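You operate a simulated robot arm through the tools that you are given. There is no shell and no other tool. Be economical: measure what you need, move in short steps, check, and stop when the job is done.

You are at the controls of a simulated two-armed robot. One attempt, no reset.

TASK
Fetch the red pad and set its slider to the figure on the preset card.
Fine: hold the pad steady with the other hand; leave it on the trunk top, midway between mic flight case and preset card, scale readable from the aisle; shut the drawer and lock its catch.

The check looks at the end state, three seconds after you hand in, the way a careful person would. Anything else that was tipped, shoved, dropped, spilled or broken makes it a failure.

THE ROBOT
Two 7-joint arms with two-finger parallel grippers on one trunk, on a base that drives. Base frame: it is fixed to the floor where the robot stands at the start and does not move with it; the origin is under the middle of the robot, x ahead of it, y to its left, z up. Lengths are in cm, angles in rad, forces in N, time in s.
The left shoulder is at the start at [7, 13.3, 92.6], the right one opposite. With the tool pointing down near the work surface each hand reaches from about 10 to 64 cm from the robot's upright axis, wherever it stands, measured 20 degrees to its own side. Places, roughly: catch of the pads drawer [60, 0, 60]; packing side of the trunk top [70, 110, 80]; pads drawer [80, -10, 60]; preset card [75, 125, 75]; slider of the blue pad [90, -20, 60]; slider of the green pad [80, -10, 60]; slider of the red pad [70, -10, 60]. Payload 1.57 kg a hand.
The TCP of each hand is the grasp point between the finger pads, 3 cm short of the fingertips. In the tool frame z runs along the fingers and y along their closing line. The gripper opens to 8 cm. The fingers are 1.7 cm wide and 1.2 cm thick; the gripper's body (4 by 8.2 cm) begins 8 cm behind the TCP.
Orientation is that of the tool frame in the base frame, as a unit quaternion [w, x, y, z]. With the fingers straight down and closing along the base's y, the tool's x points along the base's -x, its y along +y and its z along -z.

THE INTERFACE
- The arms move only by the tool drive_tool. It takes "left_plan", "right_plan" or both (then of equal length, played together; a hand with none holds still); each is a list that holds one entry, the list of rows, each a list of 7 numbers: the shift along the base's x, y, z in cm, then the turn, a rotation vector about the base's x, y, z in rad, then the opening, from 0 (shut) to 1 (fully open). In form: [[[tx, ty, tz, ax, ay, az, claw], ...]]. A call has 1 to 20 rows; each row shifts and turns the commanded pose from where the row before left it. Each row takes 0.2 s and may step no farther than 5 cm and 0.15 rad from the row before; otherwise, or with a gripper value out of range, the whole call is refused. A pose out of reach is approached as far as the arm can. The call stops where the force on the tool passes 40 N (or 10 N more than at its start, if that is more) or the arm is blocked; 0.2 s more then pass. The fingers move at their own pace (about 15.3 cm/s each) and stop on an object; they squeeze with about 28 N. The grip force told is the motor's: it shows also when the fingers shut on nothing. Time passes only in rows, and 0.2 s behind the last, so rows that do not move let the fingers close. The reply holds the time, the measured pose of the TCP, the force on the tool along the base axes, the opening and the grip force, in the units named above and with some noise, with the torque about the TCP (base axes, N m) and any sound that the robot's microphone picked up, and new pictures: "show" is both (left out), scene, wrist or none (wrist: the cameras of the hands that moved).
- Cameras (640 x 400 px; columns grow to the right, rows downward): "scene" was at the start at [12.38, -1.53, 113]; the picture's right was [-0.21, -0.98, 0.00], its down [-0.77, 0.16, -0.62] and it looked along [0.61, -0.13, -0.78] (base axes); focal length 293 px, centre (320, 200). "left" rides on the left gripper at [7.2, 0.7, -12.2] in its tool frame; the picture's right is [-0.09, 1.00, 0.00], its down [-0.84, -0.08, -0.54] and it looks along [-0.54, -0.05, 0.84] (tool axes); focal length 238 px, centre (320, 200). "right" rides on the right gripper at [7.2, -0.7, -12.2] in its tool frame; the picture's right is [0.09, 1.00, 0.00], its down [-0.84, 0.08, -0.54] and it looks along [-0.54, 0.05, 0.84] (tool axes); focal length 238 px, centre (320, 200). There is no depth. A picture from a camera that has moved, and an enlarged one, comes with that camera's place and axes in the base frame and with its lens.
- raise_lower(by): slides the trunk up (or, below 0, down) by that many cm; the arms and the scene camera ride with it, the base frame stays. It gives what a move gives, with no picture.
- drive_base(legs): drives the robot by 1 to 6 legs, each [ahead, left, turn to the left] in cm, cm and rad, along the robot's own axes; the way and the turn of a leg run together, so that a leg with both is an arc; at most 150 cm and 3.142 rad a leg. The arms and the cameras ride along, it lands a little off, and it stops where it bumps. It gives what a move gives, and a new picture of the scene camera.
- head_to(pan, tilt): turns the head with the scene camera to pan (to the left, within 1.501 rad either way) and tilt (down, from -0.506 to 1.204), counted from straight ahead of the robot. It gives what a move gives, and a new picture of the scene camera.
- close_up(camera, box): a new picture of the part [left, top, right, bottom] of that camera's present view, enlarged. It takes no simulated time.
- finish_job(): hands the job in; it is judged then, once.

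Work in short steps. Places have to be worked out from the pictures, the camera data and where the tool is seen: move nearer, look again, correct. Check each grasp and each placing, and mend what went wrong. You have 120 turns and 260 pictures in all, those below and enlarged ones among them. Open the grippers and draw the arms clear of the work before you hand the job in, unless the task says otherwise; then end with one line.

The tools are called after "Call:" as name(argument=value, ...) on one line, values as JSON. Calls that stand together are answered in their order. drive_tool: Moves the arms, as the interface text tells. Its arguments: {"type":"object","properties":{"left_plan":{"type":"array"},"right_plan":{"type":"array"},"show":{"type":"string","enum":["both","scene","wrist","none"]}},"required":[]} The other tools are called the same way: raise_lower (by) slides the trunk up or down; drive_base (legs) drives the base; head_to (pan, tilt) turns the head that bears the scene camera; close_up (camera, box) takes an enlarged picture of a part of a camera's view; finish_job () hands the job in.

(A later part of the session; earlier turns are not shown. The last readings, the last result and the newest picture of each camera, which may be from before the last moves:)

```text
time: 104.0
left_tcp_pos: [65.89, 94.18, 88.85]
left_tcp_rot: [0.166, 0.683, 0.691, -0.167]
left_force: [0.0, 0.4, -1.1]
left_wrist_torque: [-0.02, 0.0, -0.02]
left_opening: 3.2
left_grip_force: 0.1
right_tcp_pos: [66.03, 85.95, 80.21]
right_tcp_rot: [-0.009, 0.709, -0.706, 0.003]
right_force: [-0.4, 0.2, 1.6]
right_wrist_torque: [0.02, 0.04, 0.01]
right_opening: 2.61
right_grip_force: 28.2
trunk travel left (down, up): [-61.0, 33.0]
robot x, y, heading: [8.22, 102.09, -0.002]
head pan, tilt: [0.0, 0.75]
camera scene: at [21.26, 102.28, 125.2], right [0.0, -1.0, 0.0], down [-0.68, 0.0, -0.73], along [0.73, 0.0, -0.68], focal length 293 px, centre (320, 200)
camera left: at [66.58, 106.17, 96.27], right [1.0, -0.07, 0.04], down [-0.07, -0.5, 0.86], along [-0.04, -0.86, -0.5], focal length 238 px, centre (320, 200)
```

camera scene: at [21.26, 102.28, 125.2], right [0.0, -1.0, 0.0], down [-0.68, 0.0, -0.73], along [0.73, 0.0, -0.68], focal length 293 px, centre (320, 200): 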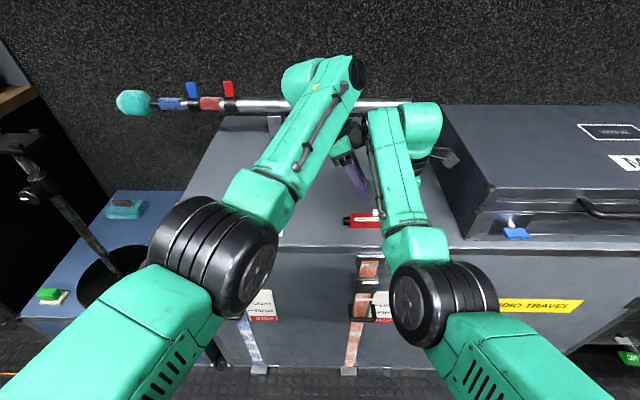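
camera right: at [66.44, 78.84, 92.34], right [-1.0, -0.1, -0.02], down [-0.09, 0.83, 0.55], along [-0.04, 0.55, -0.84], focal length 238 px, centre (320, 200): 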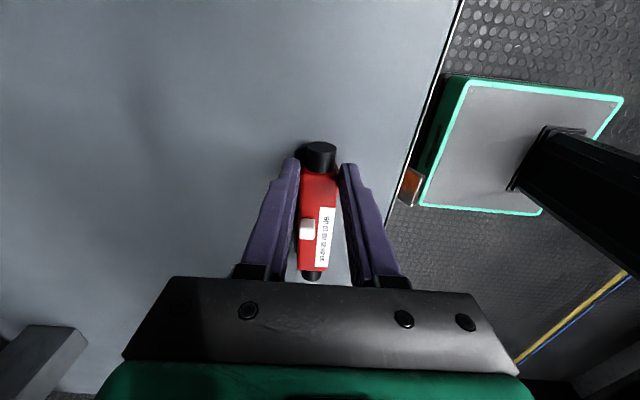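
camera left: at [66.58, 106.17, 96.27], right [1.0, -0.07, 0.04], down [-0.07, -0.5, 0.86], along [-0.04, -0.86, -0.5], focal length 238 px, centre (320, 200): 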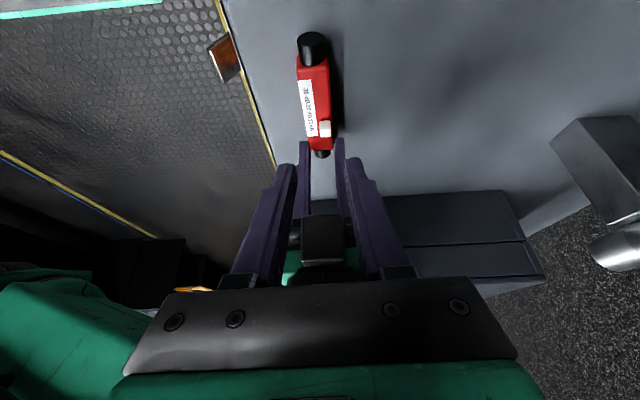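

Triangulating with both wrist cameras, the slider knob is at about [66.7, 90.0, 79.2]. I go to just above it.

Call:
drive_tool(left_plan=[[[0.4, -1.4, -1.5, 0, 0, 0, 0.4], [0.4, -1.4, -1.5, 0, 0, 0, 0.4], [0, 0, -1.5, 0, 0, 0, 0.35], [0, 0, -1, 0, 0, 0, 0.35], [0, 0, 0, 0, 0, 0, 0.35]]], show="wrist")

Call:
close_up(camera="left", box=[260, 20, 400, 200])

Call:
close_up(camera="right", box=[240, 120, 400, 300])

```text
time: 105.2
left_tcp_pos: [65.89, 92.66, 84.12]
left_tcp_rot: [0.166, 0.683, 0.691, -0.166]
left_force: [-0.1, -0.5, -0.4]
left_wrist_torque: [-0.04, 0.0, -0.03]
left_opening: 2.82
left_grip_force: 0.1
left hand out of reach, approached as far as the arm can: row 1, 2
right_tcp_pos: [65.92, 86.08, 80.16]
right_tcp_rot: [-0.008, 0.709, -0.705, 0.003]
right_force: [0.1, 0.4, 1.7]
right_wrist_torque: [-0.05, -0.01, 0.0]
right_opening: 2.63
right_grip_force: 28.0
trunk travel left (down, up): [-61.0, 33.0]
robot x, y, heading: [7.84, 102.04, -0.0]
head pan, tilt: [0.0, 0.75]
camera left: at [66.48, 104.63, 91.64], right [1.0, -0.07, 0.04], down [-0.07, -0.5, 0.86], along [-0.04, -0.86, -0.5], focal length 238 px, centre (320, 200)
```

left: 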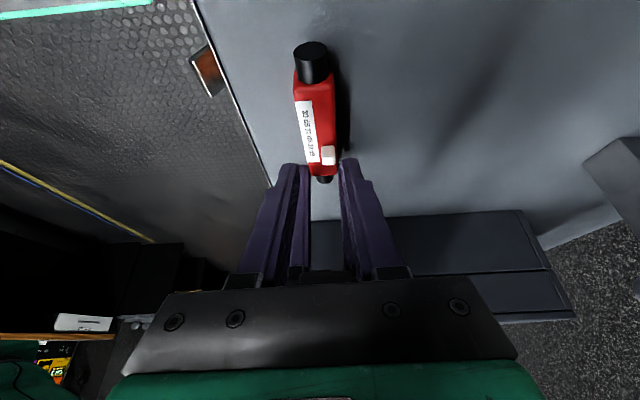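

```text
2.22 times, centred on (330, 110) of left
camera zoom: at [66.48, 104.63, 91.64], right [1.0, -0.07, 0.04], down [-0.07, -0.5, 0.86], along [-0.04, -0.86, -0.5], focal length 530 px, centre (298, 400)
```

zoom: 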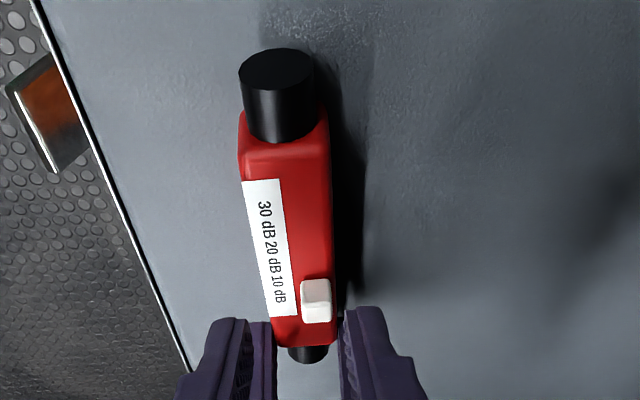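

```text
2.22 times, centred on (320, 210) of right
camera zoom: at [66.44, 78.87, 92.35], right [-1.0, -0.1, -0.02], down [-0.09, 0.83, 0.55], along [-0.04, 0.55, -0.84], focal length 530 px, centre (320, 178)
```

zoom: 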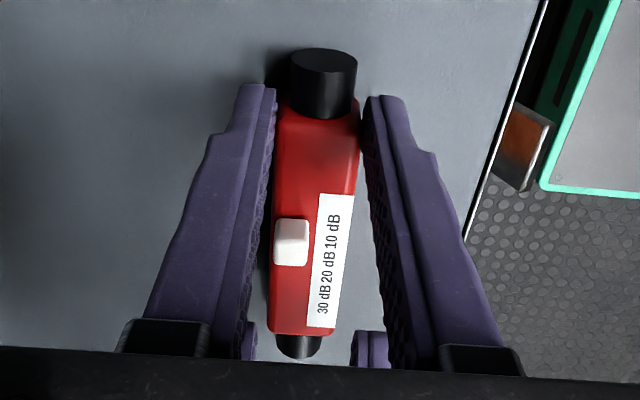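

The knob is confirmed at [66.7, 90.1, 79.1]; the hand is 0.8 cm short in x. I try that correction along with the first part of the descent.

Call:
drive_tool(left_plan=[[[0.3, -0.3, -0.5, 0, 0, 0, 0.35], [0.3, -0.4, -0.5, 0, 0, 0, 0.35], [0.2, -0.4, -0.3, 0, 0, 0, 0.35], [0, 0, 0, 0, 0, 0, 0.35]]], show="wrist")

Call:
close_up(camera="left", box=[260, 60, 400, 240])

```text
time: 106.2
left_tcp_pos: [65.53, 91.08, 84.3]
left_tcp_rot: [0.165, 0.69, 0.684, -0.167]
left_force: [-0.7, 0.2, -0.4]
left_wrist_torque: [0.03, -0.01, 0.01]
left_opening: 2.81
left_grip_force: 0.0
left hand out of reach, approached as far as the arm can: row 1, 2, 3
right_tcp_pos: [65.95, 85.86, 80.3]
right_tcp_rot: [-0.008, 0.709, -0.705, 0.003]
right_force: [-0.4, 0.7, 0.6]
right_wrist_torque: [0.0, 0.03, 0.0]
right_opening: 2.64
right_grip_force: 27.9
trunk travel left (down, up): [-61.0, 33.0]
robot x, y, heading: [8.08, 101.91, -0.002]
head pan, tilt: [0.0, 0.75]
camera left: at [66.27, 103.24, 91.6], right [1.0, -0.09, 0.04], down [-0.08, -0.5, 0.86], along [-0.06, -0.86, -0.5], focal length 238 px, centre (320, 200)
```

left: 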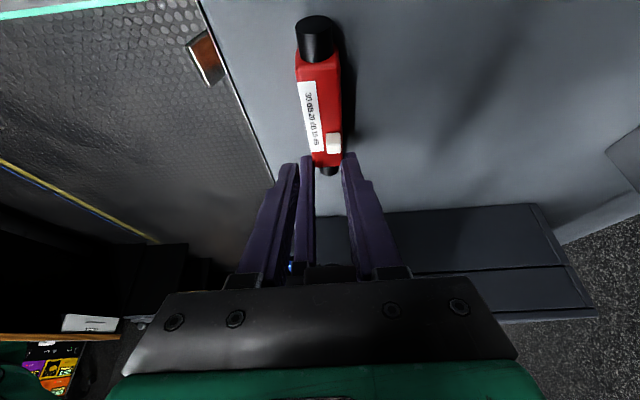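

```text
2.22 times, centred on (330, 150) of left
camera zoom: at [66.27, 103.24, 91.6], right [1.0, -0.09, 0.04], down [-0.08, -0.5, 0.86], along [-0.06, -0.86, -0.5], focal length 530 px, centre (298, 311)
```

zoom: 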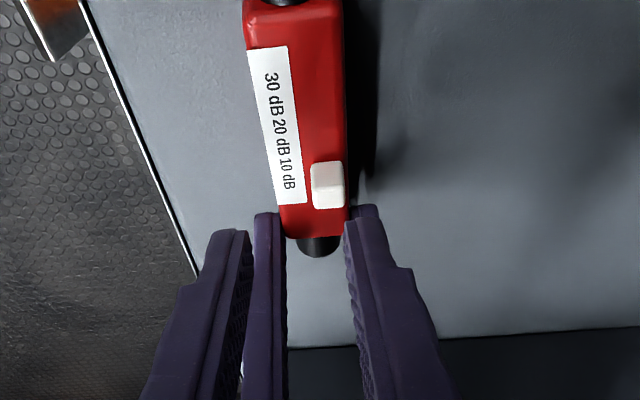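

The left hand is at its reach limit because the robot stands too far left. I release the pad (it rests on the trunk), lift both hands, and move the base right and a bit nearer.

Call:
drive_tool(left_plan=[[[0, 1, 1.5, 0, 0, 0, 0.4], [0, 1, 1.5, 0, 0, 0, 0.4], [-0.5, 1.5, 1.5, 0, 0, 0, 0.4], [-0.5, 1.5, 1.5, 0, 0, 0, 0.4], [-0.5, 1.5, 1.5, 0, 0, 0, 0.4], [0, 0, 0, 0, 0, 0, 0.4], [0, 0, 0, 0, 0, 0, 0.4], [0, 0, 0, 0, 0, 0, 0.4]]], right_plan=[[[0, 0, 0, 0, 0, 0, 0.2], [0, 0, 0, 0, 0, 0, 0.4], [0, 0, 0, 0, 0, 0, 0.5], [0, 0, 1.5, 0, 0, 0, 0.5], [0, 0, 2.5, 0, 0, 0, 0.5], [0, 0, 2.5, 0, 0, 0, 0.5], [0, 0, 2.5, 0, 0, 0, 0.5], [0, 0, 0, 0, 0, 0, 0.5]]], show="scene")

```text
time: 108.0
left_tcp_pos: [64.49, 98.15, 91.45]
left_tcp_rot: [0.166, 0.684, 0.691, -0.167]
left_force: [-0.5, -1.1, 1.0]
left_wrist_torque: [-0.02, -0.01, 0.05]
left_opening: 3.19
left_grip_force: 0.1
right_tcp_pos: [65.98, 85.98, 89.02]
right_tcp_rot: [-0.008, 0.709, -0.705, 0.003]
right_force: [0.1, -0.3, 0.2]
right_wrist_torque: [0.02, -0.04, 0.03]
right_opening: 4.01
right_grip_force: 0.0
trunk travel left (down, up): [-61.0, 33.0]
robot x, y, heading: [8.16, 101.96, -0.001]
head pan, tilt: [0.0, 0.75]
camera scene: at [21.3, 102.24, 125.2], right [0.0, -1.0, 0.0], down [-0.68, 0.0, -0.73], along [0.73, 0.0, -0.68], focal length 293 px, centre (320, 200)
```

scene: 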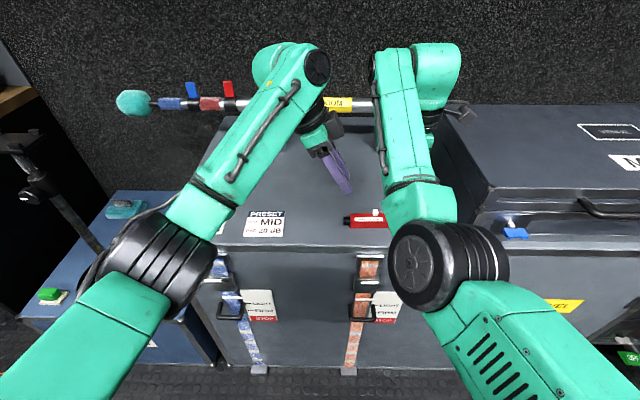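

I back off 20, go 12 right, then re-center both hands by +10 in y before advancing again.

Call:
drive_base(legs=[[-20, 0, 0], [0, -12, 0]])

Call:
drive_tool(left_plan=[[[-0.3, 2.5, 0, 0, 0, 0, 0.4], [-0.3, 2.5, 0, 0, 0, 0, 0.4], [-0.3, 2.5, 0, 0, 0, 0, 0.4], [-0.3, 2.5, 0, 0, 0, 0, 0.4], [0, 1, 0, 0, 0, 0, 0.4], [0, 1, 0, 0, 0, 0, 0.4]]], right_plan=[[[0, 0, 0.2, 0, 0, 0, 0.5], [0, 2, 0.2, 0, 0, 0, 0.5], [0, 2, 0.2, 0, 0, 0, 0.5], [0, 2, 0.2, 0, 0, 0, 0.5], [0, 2, 0.2, 0, 0, 0, 0.5], [0, 2, 0, 0, 0, 0, 0.5]]], show="scene")

```text
time: 110.5
left_tcp_pos: [44.28, 86.18, 91.59]
left_tcp_rot: [0.165, 0.684, 0.691, -0.167]
left_force: [0.2, -1.0, 1.0]
left_wrist_torque: [0.01, 0.01, 0.01]
left_opening: 3.18
left_grip_force: 0.1
right_tcp_pos: [45.84, 74.09, 89.01]
right_tcp_rot: [-0.008, 0.709, -0.705, 0.003]
right_force: [0.2, -0.4, -0.6]
right_wrist_torque: [0.04, 0.0, 0.01]
right_opening: 3.99
right_grip_force: 0.1
trunk travel left (down, up): [-61.0, 33.0]
robot x, y, heading: [-12.15, 90.18, -0.003]
head pan, tilt: [0.0, 0.75]
camera scene: at [1.05, 90.28, 125.2], right [0.0, -1.0, 0.0], down [-0.68, 0.0, -0.73], along [0.73, 0.0, -0.68], focal length 293 px, centre (320, 200)
```

scene: 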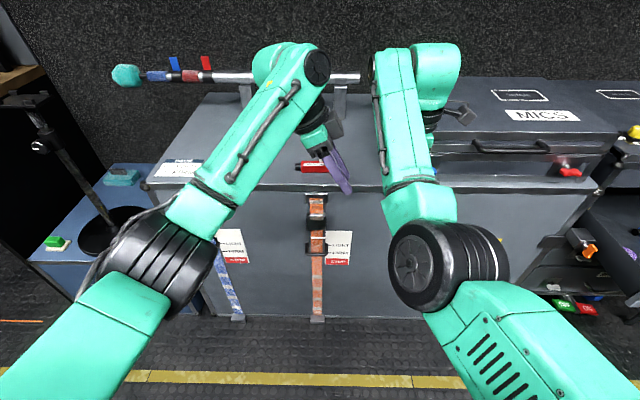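

```text
time: 111.9
left_tcp_pos: [43.22, 98.18, 91.62]
left_tcp_rot: [0.166, 0.683, 0.692, -0.167]
left_force: [-0.2, -0.8, 0.0]
left_wrist_torque: [-0.01, -0.01, 0.02]
left_opening: 3.22
left_grip_force: 0.1
right_tcp_pos: [45.71, 84.15, 90.06]
right_tcp_rot: [-0.007, 0.709, -0.705, 0.003]
right_force: [1.1, 1.0, 0.2]
right_wrist_torque: [0.03, 0.01, 0.06]
right_opening: 3.99
right_grip_force: 0.2
trunk travel left (down, up): [-61.0, 33.0]
robot x, y, heading: [-12.11, 90.2, 0.004]
head pan, tilt: [0.0, 0.75]
camera scene: at [1.02, 90.37, 125.2], right [0.0, -1.0, 0.0], down [-0.68, 0.0, -0.73], along [0.73, 0.0, -0.68], focal length 293 px, centre (320, 200)
```

scene: 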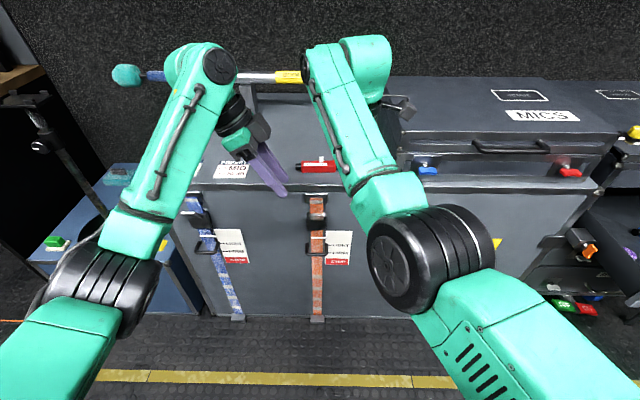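

Now the pad is plainly visible; I zoom to check its place between card and case, and its slider reading.

Call:
close_up(camera="scene", box=[190, 130, 430, 210])

Call:
close_up(camera="scene", box=[290, 145, 350, 185])

```text
2.67 times, centred on (310, 170) of scene
camera zoom: at [1.02, 90.37, 125.2], right [0.0, -1.0, 0.0], down [-0.68, 0.0, -0.73], along [0.73, 0.0, -0.68], focal length 781 px, centre (347, 280)
```

zoom: 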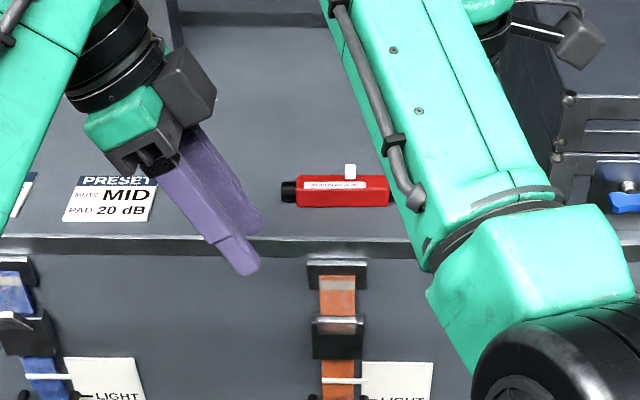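

```text
10.00 times, centred on (320, 165) of scene
camera zoom: at [1.02, 90.37, 125.2], right [0.0, -1.0, 0.0], down [-0.68, 0.0, -0.73], along [0.73, 0.0, -0.68], focal length 2927 px, centre (320, 550)
```

zoom: 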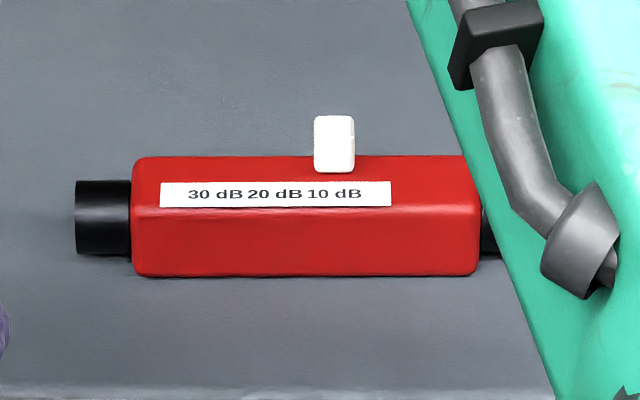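

The slider is exactly at 10 dB; 20 dB is 1.59 cm to the left (+y). The pad's centre is y≈90.7, nicely mid-gap. I drive 22 forward.

Call:
drive_base(legs=[[22, 0, 0]])

Call:
drive_tool(right_plan=[[[0, 0, 0, 0, 0, 0, 0.5]]], show="wrist")

```text
time: 113.6
left_tcp_pos: [65.05, 98.13, 91.7]
left_tcp_rot: [0.165, 0.682, 0.693, -0.167]
left_force: [-0.1, -0.1, 0.6]
left_wrist_torque: [-0.04, 0.0, 0.0]
left_opening: 3.19
left_grip_force: 0.1
right_tcp_pos: [67.77, 84.14, 89.98]
right_tcp_rot: [-0.008, 0.709, -0.705, 0.004]
right_force: [-0.3, -0.1, -0.7]
right_wrist_torque: [-0.03, 0.02, 0.0]
right_opening: 4.0
right_grip_force: 0.0
trunk travel left (down, up): [-61.0, 33.0]
robot x, y, heading: [9.63, 90.48, 0.001]
head pan, tilt: [0.0, 0.75]
camera scene: at [22.96, 90.29, 125.2], right [0.0, -1.0, 0.0], down [-0.68, 0.0, -0.73], along [0.73, 0.0, -0.68], focal length 293 px, centre (320, 200)
```

scene: 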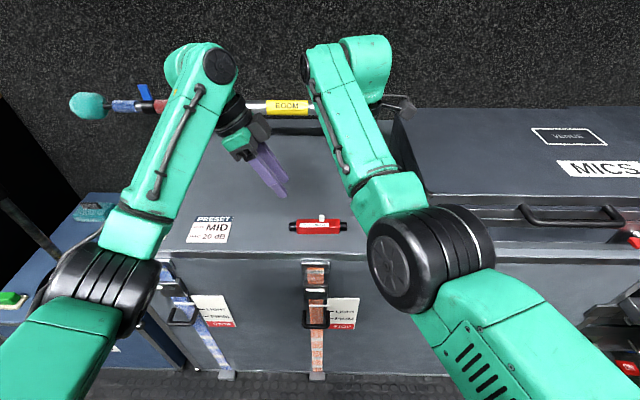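

```text
time: 114.0
left_tcp_pos: [65.14, 98.15, 91.65]
left_tcp_rot: [0.166, 0.683, 0.691, -0.166]
left_force: [-0.2, -0.3, 0.4]
left_wrist_torque: [-0.01, -0.01, -0.01]
left_opening: 3.2
left_grip_force: 0.1
right_tcp_pos: [67.76, 84.13, 90.07]
right_tcp_rot: [-0.007, 0.711, -0.704, 0.003]
right_force: [-0.4, -0.3, -0.1]
right_wrist_torque: [-0.02, 0.01, -0.03]
right_opening: 4.0
right_grip_force: 0.0
trunk travel left (down, up): [-61.0, 33.0]
robot x, y, heading: [9.43, 90.5, -0.003]
head pan, tilt: [0.0, 0.75]
camera right: at [68.16, 76.89, 102.14], right [-0.99, -0.1, -0.02], down [-0.09, 0.83, 0.55], along [-0.04, 0.54, -0.84], focal length 238 px, centre (320, 200)
```

right: 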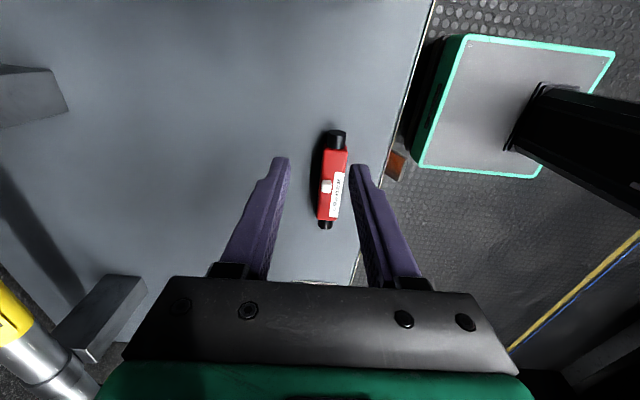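

I bring the right hand over the pad's right end ([66.0, 86.6]) and descend partway.

Call:
drive_tool(right_plan=[[[-0.9, 1.2, 0, 0, 0, 0, 0.5], [-0.85, 1.25, 0, 0, 0, 0, 0.5], [0, 0, -2, 0, 0, 0, 0.5], [0, 0, -2, 0, 0, 0, 0.5], [0, 0, -2, 0, 0, 0, 0.5], [0, 0, 0, 0, 0, 0, 0.5]]], show="wrist")

```text
time: 115.4
left_tcp_pos: [65.19, 98.12, 91.71]
left_tcp_rot: [0.165, 0.683, 0.692, -0.167]
left_force: [0.4, 0.8, -0.4]
left_wrist_torque: [0.0, 0.0, 0.05]
left_opening: 3.2
left_grip_force: 0.1
right_tcp_pos: [66.71, 86.72, 83.69]
right_tcp_rot: [-0.008, 0.71, -0.704, 0.004]
right_force: [-0.4, -0.1, 0.0]
right_wrist_torque: [0.01, -0.03, 0.03]
right_opening: 3.98
right_grip_force: 0.0
right hand out of reach, approached as far as the arm can: row 2
trunk travel left (down, up): [-61.0, 33.0]
robot x, y, heading: [9.55, 90.34, 0.001]
head pan, tilt: [0.0, 0.75]
camera right: at [67.21, 79.54, 95.88], right [-0.99, -0.1, -0.02], down [-0.09, 0.83, 0.55], along [-0.04, 0.55, -0.84], focal length 238 px, centre (320, 200)
```

right: 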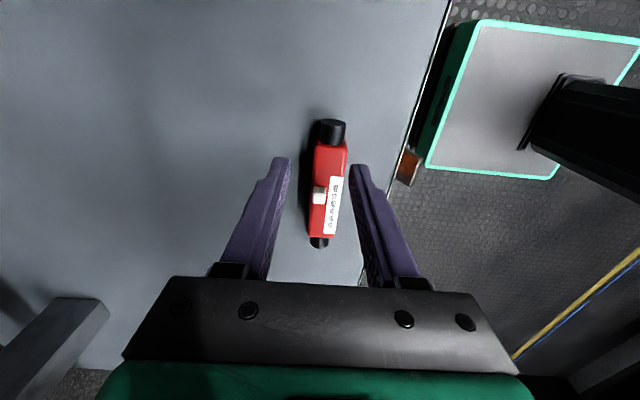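

The right hand can't come further inward, so I back the base 0.8 cm to centre it on the pad.

Call:
drive_base(legs=[[-0.8, 0, 0]])

Call:
drive_tool(right_plan=[[[0, 0, -1, 0, 0, 0, 0.5], [0, 0, 0, 0, 0, 0, 0.5]]], show="wrist")

```text
time: 116.1
left_tcp_pos: [64.4, 98.14, 91.64]
left_tcp_rot: [0.166, 0.682, 0.692, -0.166]
left_force: [0.4, 0.8, 0.0]
left_wrist_torque: [0.01, -0.01, 0.01]
left_opening: 3.19
left_grip_force: 0.1
right_tcp_pos: [66.07, 86.73, 83.74]
right_tcp_rot: [-0.007, 0.711, -0.703, 0.003]
right_force: [0.0, -0.5, 0.5]
right_wrist_torque: [-0.02, -0.02, 0.0]
right_opening: 4.0
right_grip_force: 0.0
trunk travel left (down, up): [-61.0, 33.0]
robot x, y, heading: [9.02, 90.09, 0.009]
head pan, tilt: [0.0, 0.75]
camera scene: at [22.27, 90.29, 125.18], right [0.0, -1.0, 0.0], down [-0.68, 0.0, -0.73], along [0.73, 0.0, -0.68], focal length 293 px, centre (320, 200)
```

scene: 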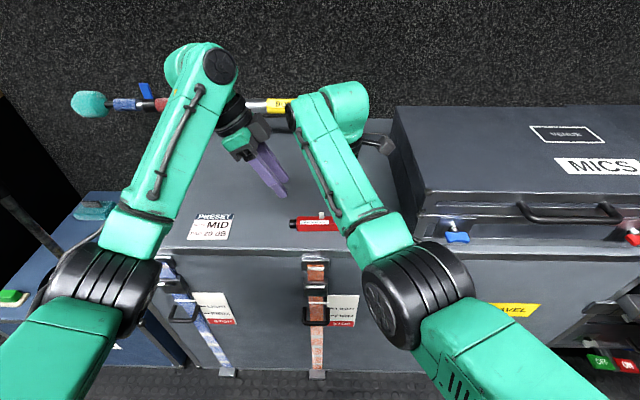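

```text
time: 116.7
left_tcp_pos: [64.3, 98.14, 91.71]
left_tcp_rot: [0.165, 0.683, 0.691, -0.168]
left_force: [-0.4, -0.2, -0.5]
left_wrist_torque: [0.02, -0.01, -0.01]
left_opening: 3.18
left_grip_force: 0.2
right_tcp_pos: [65.75, 86.83, 82.73]
right_tcp_rot: [-0.008, 0.71, -0.704, 0.003]
right_force: [0.3, -0.1, -0.5]
right_wrist_torque: [-0.05, -0.06, 0.02]
right_opening: 4.0
right_grip_force: 0.2
trunk travel left (down, up): [-61.0, 33.0]
robot x, y, heading: [8.68, 90.54, -0.004]
head pan, tilt: [0.0, 0.75]
camera right: at [66.38, 79.57, 94.93], right [-0.99, -0.1, -0.02], down [-0.09, 0.83, 0.55], along [-0.04, 0.55, -0.84], focal length 238 px, centre (320, 200)
```

right: 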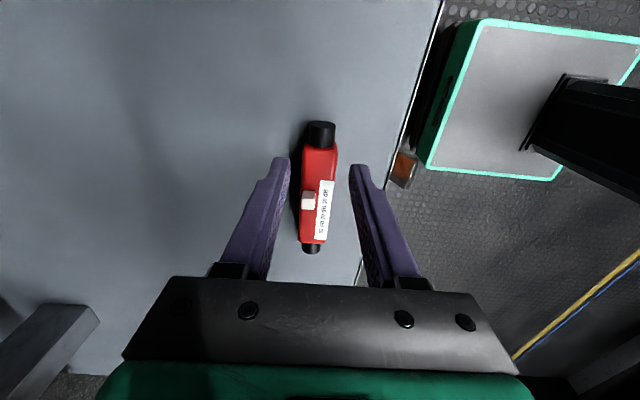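

Well centred. I descend to the surface height and close on the pad's right end.

Call:
drive_tool(right_plan=[[[0.2, 0, -1, 0, 0, 0, 0.5], [0, 0, -1, 0, 0, 0, 0.5], [0, 0, -0.4, 0, 0, 0, 0.5], [0, 0, 0, 0, 0, 0, 0.35], [0, 0, 0, 0, 0, 0, 0.2], [0, 0, 0, 0, 0, 0, 0], [0, 0, 0, 0, 0, 0, 0]]], show="scene")

Call:
drive_tool(left_plan=[[[0.8, -2, -1, 0, 0, 0, 0.4], [0.8, -2, -2, 0, 0, 0, 0.4], [0.7, -2, -2, 0, 0, 0, 0.4], [0, -0.7, -2, 0, 0, 0, 0.35], [0, 0, -0.5, 0, 0, 0, 0.35], [0, 0, 0, 0, 0, 0, 0.35]]], show="wrist")

Call:
close_up(camera="left", box=[260, 20, 400, 200])

```text
time: 118.3
left_tcp_pos: [64.3, 98.18, 91.69]
left_tcp_rot: [0.165, 0.683, 0.692, -0.167]
left_force: [0.6, 1.1, -0.2]
left_wrist_torque: [0.01, 0.01, -0.01]
left_opening: 3.22
left_grip_force: 0.0
right_tcp_pos: [66.07, 86.66, 80.5]
right_tcp_rot: [-0.008, 0.71, -0.704, 0.003]
right_force: [0.1, 1.0, 0.7]
right_wrist_torque: [0.07, 0.03, 0.04]
right_opening: 2.61
right_grip_force: 27.5
trunk travel left (down, up): [-61.0, 33.0]
robot x, y, heading: [8.54, 90.15, -0.0]
head pan, tilt: [0.0, 0.75]
camera scene: at [22.14, 90.3, 125.2], right [0.0, -1.0, 0.0], down [-0.68, 0.0, -0.73], along [0.73, 0.0, -0.68], focal length 293 px, centre (320, 200)
```

scene: 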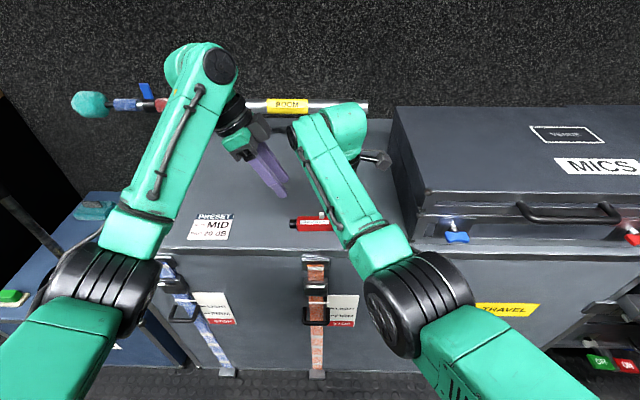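

```text
time: 119.7
left_tcp_pos: [66.6, 91.53, 84.14]
left_tcp_rot: [0.166, 0.683, 0.692, -0.167]
left_force: [-0.6, 0.4, -0.3]
left_wrist_torque: [0.0, -0.02, -0.03]
left_opening: 2.8
left_grip_force: 0.1
right_tcp_pos: [66.07, 86.57, 80.37]
right_tcp_rot: [-0.009, 0.71, -0.704, 0.003]
right_force: [0.1, -0.5, 0.7]
right_wrist_torque: [0.02, 0.01, -0.02]
right_opening: 2.62
right_grip_force: 28.2
trunk travel left (down, up): [-61.0, 33.0]
robot x, y, heading: [9.04, 90.49, -0.004]
head pan, tilt: [0.0, 0.75]
camera left: at [67.18, 103.55, 91.66], right [1.0, -0.07, 0.04], down [-0.07, -0.5, 0.86], along [-0.04, -0.86, -0.5], focal length 238 px, centre (320, 200)
```

left: 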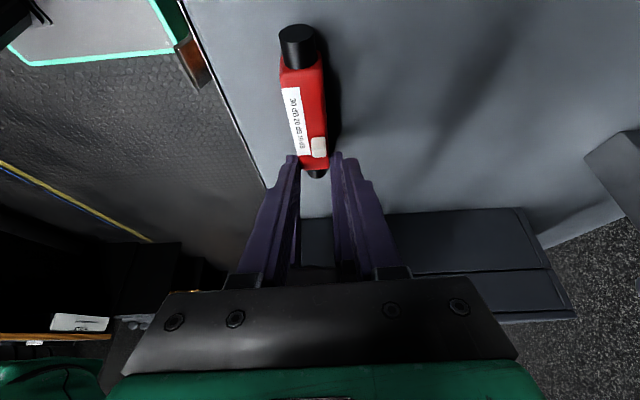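

```text
2.22 times, centred on (330, 110) of left
camera zoom: at [67.18, 103.55, 91.66], right [1.0, -0.07, 0.04], down [-0.07, -0.5, 0.86], along [-0.04, -0.86, -0.5], focal length 530 px, centre (298, 400)
```

zoom: 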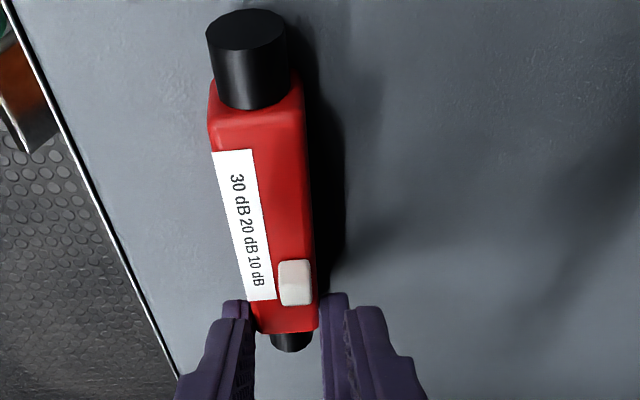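

The hand now tracks well and the knob is centred between its fingers. I descend 2.3 cm and close on the knob.

Call:
drive_tool(left_plan=[[[0, -0.1, -0.8, 0, 0, 0, 0.35], [0, -0.1, -0.8, 0, 0, 0, 0.35], [0, 0, -0.7, 0, 0, 0, 0.35], [0, 0, 0, 0, 0, 0, 0.2], [0, 0, 0, 0, 0, 0, 0.1], [0, 0, 0, 0, 0, 0, 0], [0, 0, 0, 0, 0, 0, 0]]], show="both")

Call:
close_up(camera="scene", box=[270, 190, 350, 240])

Call:
close_up(camera="left", box=[260, 50, 380, 210])

```text
time: 121.3
left_tcp_pos: [66.52, 91.55, 82.2]
left_tcp_rot: [0.169, 0.681, 0.692, -0.166]
left_force: [-18.1, 1.6, 15.8]
left_wrist_torque: [-0.34, 0.52, -0.34]
left_opening: 0.87
left_grip_force: 27.5
right_tcp_pos: [65.85, 86.46, 80.36]
right_tcp_rot: [-0.008, 0.708, -0.706, 0.004]
right_force: [16.9, 1.7, -6.1]
right_wrist_torque: [0.0, -0.1, -0.46]
right_opening: 2.63
right_grip_force: 28.7
trunk travel left (down, up): [-61.0, 33.0]
robot x, y, heading: [8.84, 90.21, 0.002]
head pan, tilt: [0.0, 0.75]
camera scene: at [21.92, 90.34, 125.22], right [0.0, -1.0, 0.0], down [-0.68, 0.0, -0.73], along [0.73, 0.0, -0.68], focal length 293 px, centre (320, 200)
camera left: at [67.12, 103.55, 89.55], right [1.0, -0.07, 0.04], down [-0.07, -0.49, 0.87], along [-0.04, -0.87, -0.5], focal length 238 px, centre (320, 200)
```

scene: 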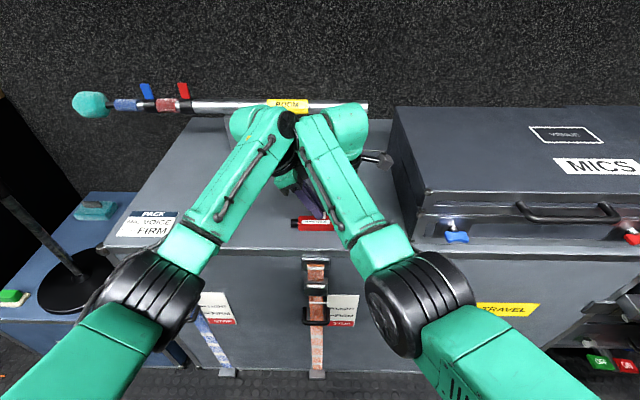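
left: 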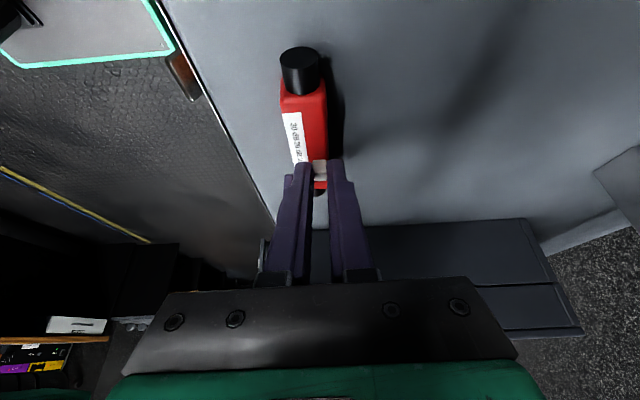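

```text
8.00 times, centred on (310, 215) of scene
camera zoom: at [21.92, 90.34, 125.22], right [0.0, -1.0, 0.0], down [-0.68, 0.0, -0.73], along [0.73, 0.0, -0.68], focal length 2342 px, centre (400, 80)
```

zoom: 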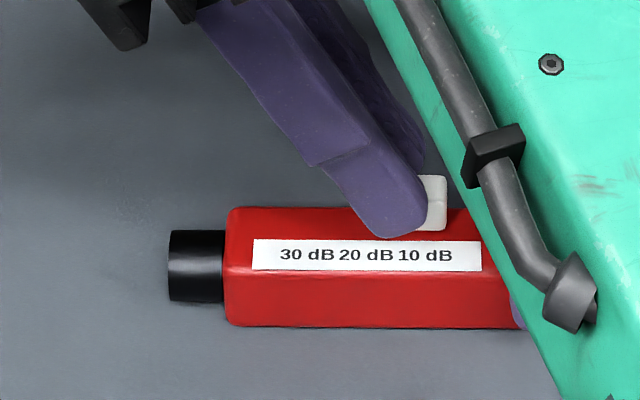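

```text
2.50 times, centred on (320, 130) of left
camera zoom: at [67.12, 103.55, 89.55], right [1.0, -0.07, 0.04], down [-0.07, -0.49, 0.87], along [-0.04, -0.87, -0.5], focal length 596 px, centre (320, 375)
```

zoom: 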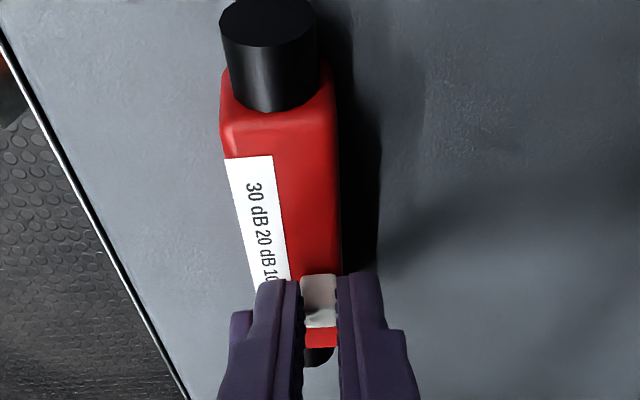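

Knob gripped. I relieve the slight side/vertical load, then slide it 1.6 cm to +y in small steps.

Call:
drive_tool(left_plan=[[[-0.15, 0, 0.2, 0, 0, 0, 0], [0, 0, 0, 0, 0, 0, 0]]], show="none")

Call:
drive_tool(left_plan=[[[0, 0.3, 0, 0, 0, 0, 0], [0, 0.3, 0, 0, 0, 0, 0], [0, 0.3, 0, 0, 0, 0, 0], [0, 0, 0, 0, 0, 0, 0]]], show="none")

Call:
close_up(camera="scene", box=[270, 190, 350, 240])

```text
time: 121.9
left_tcp_pos: [66.64, 91.61, 82.19]
left_tcp_rot: [0.169, 0.68, 0.694, -0.166]
left_force: [-5.7, -0.1, 12.5]
left_wrist_torque: [-0.38, 0.1, -0.07]
left_opening: 0.87
left_grip_force: 27.5
right_tcp_pos: [65.96, 86.35, 80.41]
right_tcp_rot: [-0.007, 0.709, -0.705, 0.003]
right_force: [4.1, -0.6, -8.5]
right_wrist_torque: [-0.19, 0.03, -0.19]
right_opening: 2.63
right_grip_force: 28.1
trunk travel left (down, up): [-61.0, 33.0]
robot x, y, heading: [9.03, 90.07, 0.003]
head pan, tilt: [0.0, 0.75]
```

```text
time: 122.9
left_tcp_pos: [66.44, 91.96, 82.11]
left_tcp_rot: [0.166, 0.684, 0.69, -0.166]
left_force: [9.5, 0.0, 19.1]
left_wrist_torque: [-0.49, -0.26, 0.16]
left_opening: 0.88
left_grip_force: 27.1
right_tcp_pos: [65.86, 86.82, 80.39]
right_tcp_rot: [-0.008, 0.711, -0.703, 0.002]
right_force: [-9.5, -1.2, -15.5]
right_wrist_torque: [-0.32, 0.21, 0.29]
right_opening: 2.64
right_grip_force: 28.0
trunk travel left (down, up): [-61.0, 33.0]
robot x, y, heading: [9.01, 90.18, 0.001]
head pan, tilt: [0.0, 0.75]
```

```text
8.00 times, centred on (310, 215) of scene
camera zoom: at [22.11, 90.26, 125.21], right [0.0, -1.0, 0.0], down [-0.68, 0.0, -0.73], along [0.73, 0.0, -0.68], focal length 2342 px, centre (400, 80)
```

zoom: 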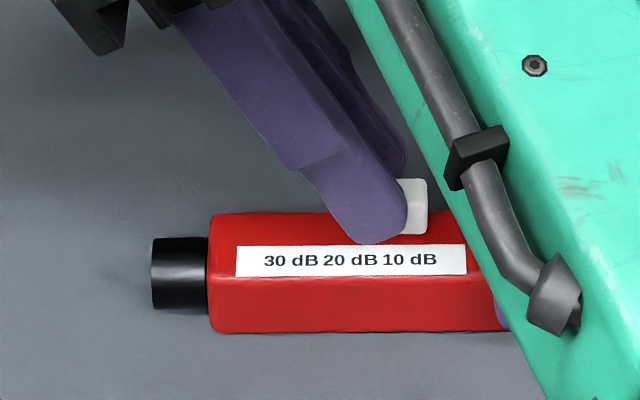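

The whole pad crept with the right hand, because the fingertips press on the pad's top. I open slightly, raise 0.4 cm and regrip only the knob.

Call:
drive_tool(left_plan=[[[0, 0, 0, 0, 0, 0, 0.2], [0, -0.3, 0.45, 0, 0, 0, 0.2], [0, 0, 0, 0, 0, 0, 0.2], [0, 0, 0, 0, 0, 0, 0.05], [0, 0, 0, 0, 0, 0, 0], [0, 0, 0, 0, 0, 0, 0]]], show="none")

Call:
close_up(camera="scene", box=[270, 190, 350, 240])

```text
time: 124.3
left_tcp_pos: [66.49, 91.9, 82.5]
left_tcp_rot: [0.165, 0.683, 0.692, -0.167]
left_force: [-0.7, 0.0, 0.4]
left_wrist_torque: [0.03, -0.02, 0.03]
left_opening: 0.0
left_grip_force: 20.9
right_tcp_pos: [66.01, 86.63, 80.34]
right_tcp_rot: [-0.008, 0.71, -0.704, 0.003]
right_force: [-0.8, 1.0, 0.3]
right_wrist_torque: [0.1, 0.0, -0.04]
right_opening: 2.62
right_grip_force: 28.1
trunk travel left (down, up): [-61.0, 33.0]
robot x, y, heading: [9.15, 90.17, 0.003]
head pan, tilt: [0.0, 0.75]
```

```text
8.00 times, centred on (310, 215) of scene
camera zoom: at [22.14, 90.29, 125.2], right [0.0, -1.0, 0.0], down [-0.68, 0.0, -0.73], along [0.73, 0.0, -0.68], focal length 2342 px, centre (400, 80)
```

zoom: 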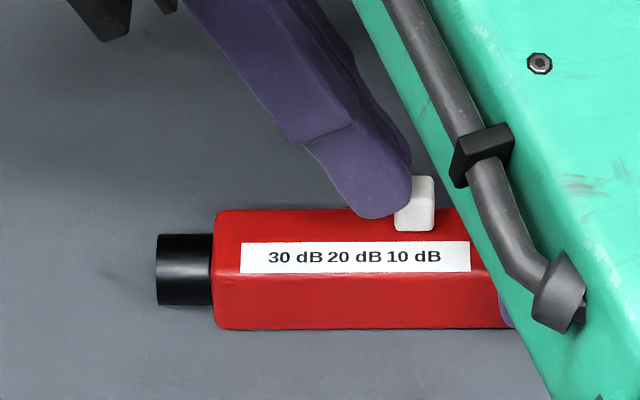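

The fingers closed above the knob; tilted, they overlap it poorly. Better: push it with the closed fingertips from its right side toward +y while the right hand holds the pad. I hop over to the knob's right.

Call:
drive_tool(left_plan=[[[0, 0, 1.5, 0, 0, 0, 0], [0.1, -1.2, 0, 0, 0, 0, 0], [0, -1.3, 0, 0, 0, 0, 0], [0, 0, -1, 0, 0, 0, 0], [0, 0, -0.5, 0, 0, 0, 0], [0, 0, 0, 0, 0, 0, 0]]], show="wrist")

Call:
close_up(camera="scene", box=[270, 190, 350, 240])

Call:
close_up(camera="right", box=[260, 130, 380, 290])

```text
time: 125.7
left_tcp_pos: [67.11, 90.21, 83.79]
left_tcp_rot: [0.178, 0.676, 0.696, -0.163]
left_force: [0.4, -1.0, -0.3]
left_wrist_torque: [0.0, -0.05, -0.02]
left_opening: 0.01
left_grip_force: 20.8
right_tcp_pos: [65.98, 85.83, 80.09]
right_tcp_rot: [0.002, -0.704, 0.71, -0.002]
right_force: [5.8, 6.1, 23.6]
right_wrist_torque: [0.03, -0.06, 0.03]
right_opening: 2.64
right_grip_force: 28.6
trunk travel left (down, up): [-61.0, 33.0]
robot x, y, heading: [8.75, 90.45, 0.003]
head pan, tilt: [0.0, 0.75]
camera left: at [67.25, 102.28, 91.04], right [1.0, -0.05, 0.06], down [-0.07, -0.49, 0.87], along [-0.02, -0.87, -0.49], focal length 238 px, centre (320, 200)
```

left: 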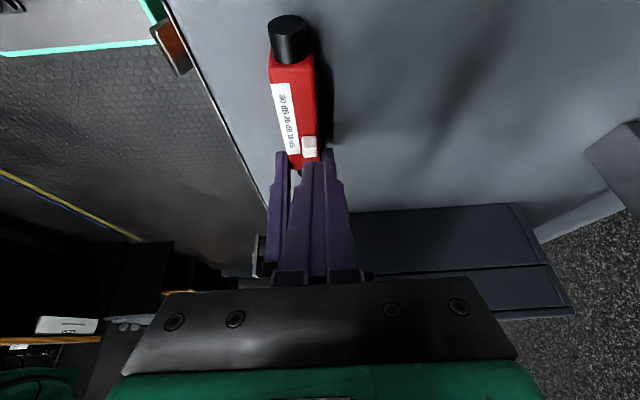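

```text
8.00 times, centred on (310, 215) of scene
camera zoom: at [21.81, 90.47, 125.25], right [0.0, -1.0, 0.0], down [-0.68, 0.0, -0.73], along [0.73, 0.0, -0.68], focal length 2342 px, centre (400, 80)
```

zoom: 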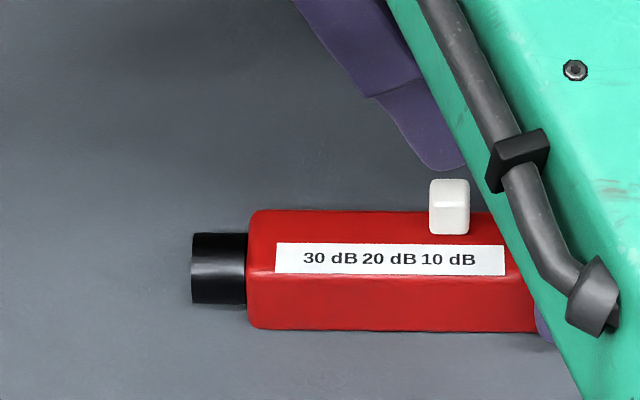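

```text
2.50 times, centred on (320, 210) of right
camera zoom: at [66.3, 78.69, 92.14], right [-1.0, -0.08, -0.01], down [-0.07, 0.84, 0.54], along [-0.04, 0.54, -0.84], focal length 596 px, centre (320, 175)
```

zoom: 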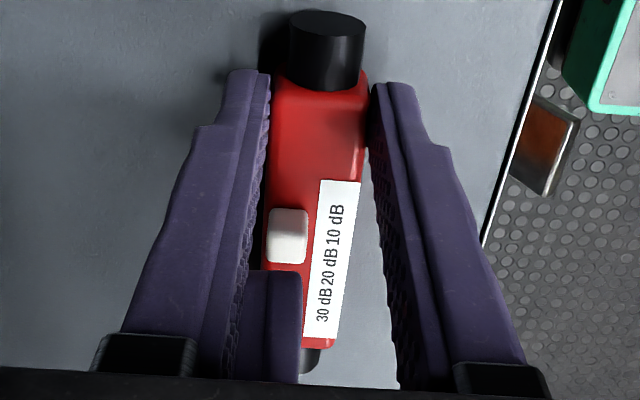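

The hands' wrists touched; that approach is too tight. I swap roles: left hand holds the pad's left end, right hand (closed) pushes the knob from its right side. First the left goes up and away.

Call:
drive_tool(left_plan=[[[0, 1, 0.8, 0, 0, 0, 0], [0, 1.2, 1, 0, 0, 0, 0.2], [-0.3, 1.2, 0.5, 0, 0, 0, 0.45], [-0.3, 1.2, 0, 0, 0, 0, 0.5], [0, 0.4, 0, 0, 0, 0, 0.5], [0, 0, 0, 0, 0, 0, 0.5]]], show="wrist")

Call:
close_up(camera="scene", box=[250, 180, 370, 240])

```text
time: 127.1
left_tcp_pos: [65.91, 94.32, 84.77]
left_tcp_rot: [0.166, 0.682, 0.693, -0.166]
left_force: [0.3, -0.3, 0.2]
left_wrist_torque: [0.02, 0.04, 0.05]
left_opening: 3.99
left_grip_force: 0.1
right_tcp_pos: [66.0, 86.73, 80.45]
right_tcp_rot: [-0.008, 0.71, -0.704, 0.003]
right_force: [0.8, 0.2, -0.6]
right_wrist_torque: [-0.05, 0.01, 0.01]
right_opening: 2.62
right_grip_force: 27.8
trunk travel left (down, up): [-61.0, 33.0]
robot x, y, heading: [8.98, 90.37, 0.0]
head pan, tilt: [0.0, 0.75]
camera left: at [66.6, 106.32, 92.18], right [1.0, -0.07, 0.04], down [-0.07, -0.5, 0.86], along [-0.04, -0.86, -0.5], focal length 238 px, centre (320, 200)
```

left: 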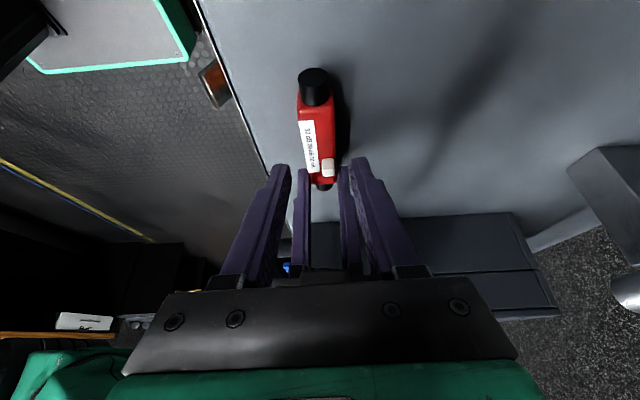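

```text
5.33 times, centred on (310, 210) of scene
camera zoom: at [22.18, 90.29, 125.2], right [0.0, -1.0, 0.0], down [-0.68, 0.0, -0.73], along [0.73, 0.0, -0.68], focal length 1561 px, centre (373, 147)
```

zoom: 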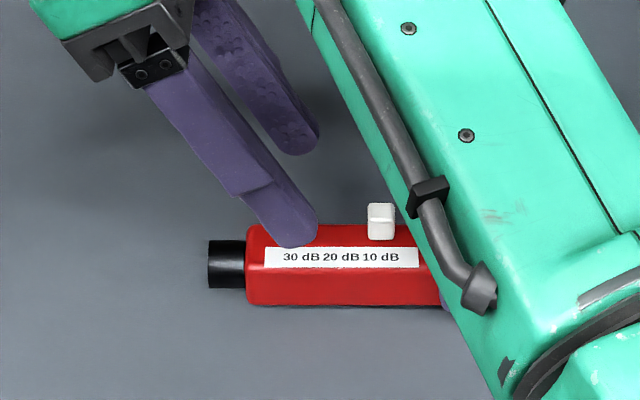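

The pad and right hand settled back (left end y≈95.4, knob at 10 dB). I bring the left hand down astride the pad's left end and close.

Call:
drive_tool(left_plan=[[[0.1, 1, 0, 0, 0, 0, 0.5], [0, 0, -1.5, 0, 0, 0, 0.5], [0, 0, -1.5, 0, 0, 0, 0.5], [0, 0, -1, 0, 0, 0, 0.5], [0, 0, -0.3, 0, 0, 0, 0.5], [0, 0, 0, 0, 0, 0, 0.3], [0, 0, 0, 0, 0, 0, 0.1], [0, 0, 0, 0, 0, 0, 0], [0, 0, 0, 0, 0, 0, 0]]], show="wrist")

Call:
close_up(camera="scene", box=[250, 180, 370, 240])

```text
time: 129.1
left_tcp_pos: [65.86, 95.22, 80.63]
left_tcp_rot: [0.165, 0.683, 0.692, -0.167]
left_force: [-0.9, -1.2, 1.6]
left_wrist_torque: [-0.09, -0.08, -0.19]
left_opening: 2.64
left_grip_force: 28.3
right_tcp_pos: [66.07, 86.8, 80.24]
right_tcp_rot: [-0.008, 0.71, -0.705, 0.003]
right_force: [0.4, 0.6, -2.2]
right_wrist_torque: [-0.12, 0.08, 0.08]
right_opening: 2.61
right_grip_force: 28.3
trunk travel left (down, up): [-61.0, 33.0]
robot x, y, heading: [8.89, 90.22, -0.0]
head pan, tilt: [0.0, 0.75]
camera left: at [66.56, 107.36, 87.95], right [1.0, -0.07, 0.04], down [-0.07, -0.5, 0.86], along [-0.04, -0.86, -0.5], focal length 238 px, centre (320, 200)
```

left: 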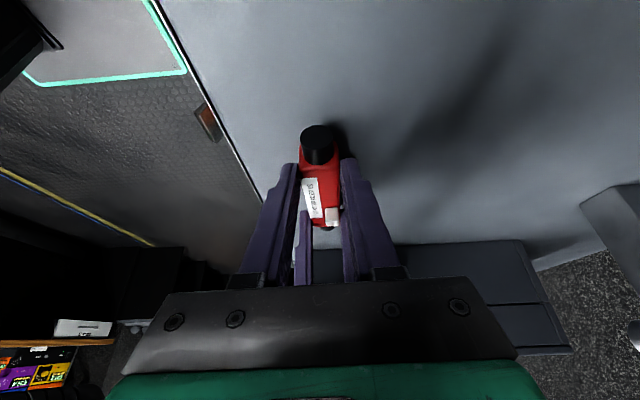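

```text
5.33 times, centred on (310, 210) of scene
camera zoom: at [22.17, 90.29, 125.2], right [0.0, -1.0, 0.0], down [-0.68, 0.0, -0.73], along [0.73, 0.0, -0.68], focal length 1561 px, centre (373, 147)
```

zoom: 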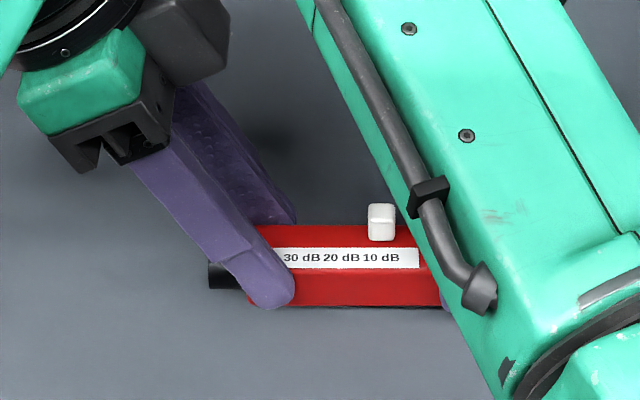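

The left hand holds the left end. Now the right releases, rises, closes, and comes down on the knob's right side.

Call:
drive_tool(right_plan=[[[0, 0, 0, 0, 0, 0, 0.25], [0, 0, 0, 0, 0, 0, 0.45], [0, 0, 1.5, 0, 0, 0, 0.45], [0, 0, 2.5, 0, 0, 0, 0.2], [0.3, 0.5, 0, 0, 0, 0, 0], [0.3, 0.5, 0, 0, 0, 0, 0], [0, 0, -1, 0, 0, 0, 0], [0, 0, -0.8, 0, 0, 0, 0], [0, 0, 0, 0, 0, 0, 0]]], show="wrist")

Call:
close_up(camera="scene", box=[250, 180, 370, 240])

Call:
close_up(camera="left", box=[260, 110, 400, 290])

```text
time: 131.1
left_tcp_pos: [65.93, 95.41, 80.42]
left_tcp_rot: [0.166, 0.682, 0.692, -0.166]
left_force: [0.0, -0.1, 0.2]
left_wrist_torque: [0.02, -0.02, -0.02]
left_opening: 2.63
left_grip_force: 27.8
right_tcp_pos: [66.69, 87.79, 82.56]
right_tcp_rot: [-0.009, 0.71, -0.704, 0.003]
right_force: [0.2, 0.1, 0.0]
right_wrist_torque: [0.01, 0.01, -0.01]
right_opening: 0.0
right_grip_force: 21.2
trunk travel left (down, up): [-61.0, 33.0]
robot x, y, heading: [8.76, 90.18, 0.001]
head pan, tilt: [0.0, 0.75]
camera right: at [67.23, 80.54, 94.67], right [-0.99, -0.1, -0.02], down [-0.09, 0.83, 0.55], along [-0.04, 0.55, -0.84], focal length 238 px, centre (320, 200)
```

right: 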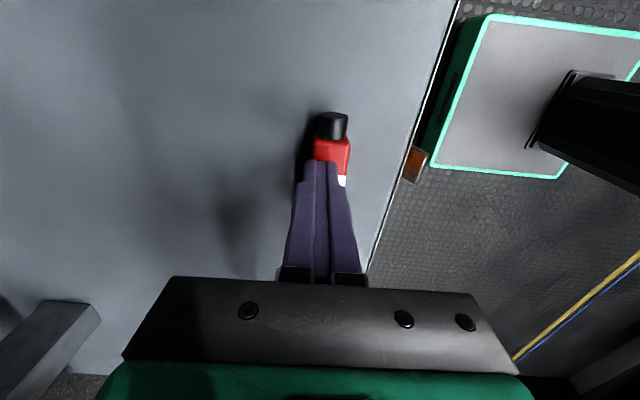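

```text
5.33 times, centred on (310, 210) of scene
camera zoom: at [22.16, 90.28, 125.2], right [0.0, -1.0, 0.0], down [-0.68, 0.0, -0.73], along [0.73, 0.0, -0.68], focal length 1561 px, centre (373, 147)
```

zoom: 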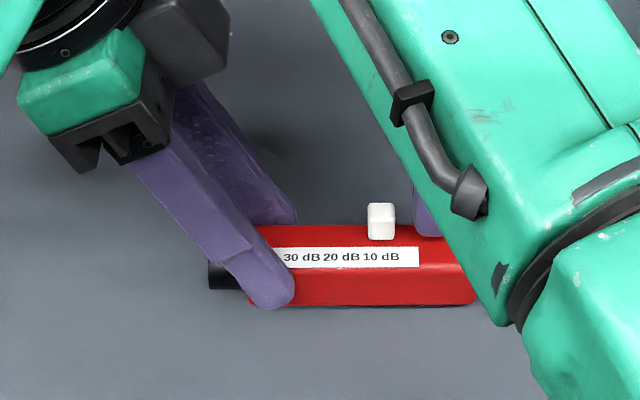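

```text
2.22 times, centred on (330, 200) of left
camera zoom: at [66.55, 107.36, 87.95], right [1.0, -0.07, 0.04], down [-0.07, -0.5, 0.86], along [-0.04, -0.86, -0.5], focal length 530 px, centre (298, 200)
```

zoom: 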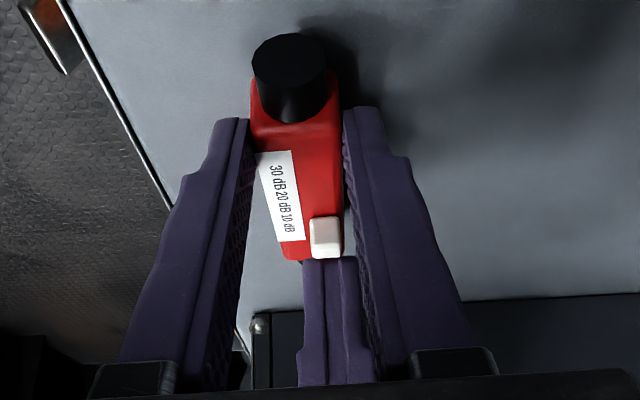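

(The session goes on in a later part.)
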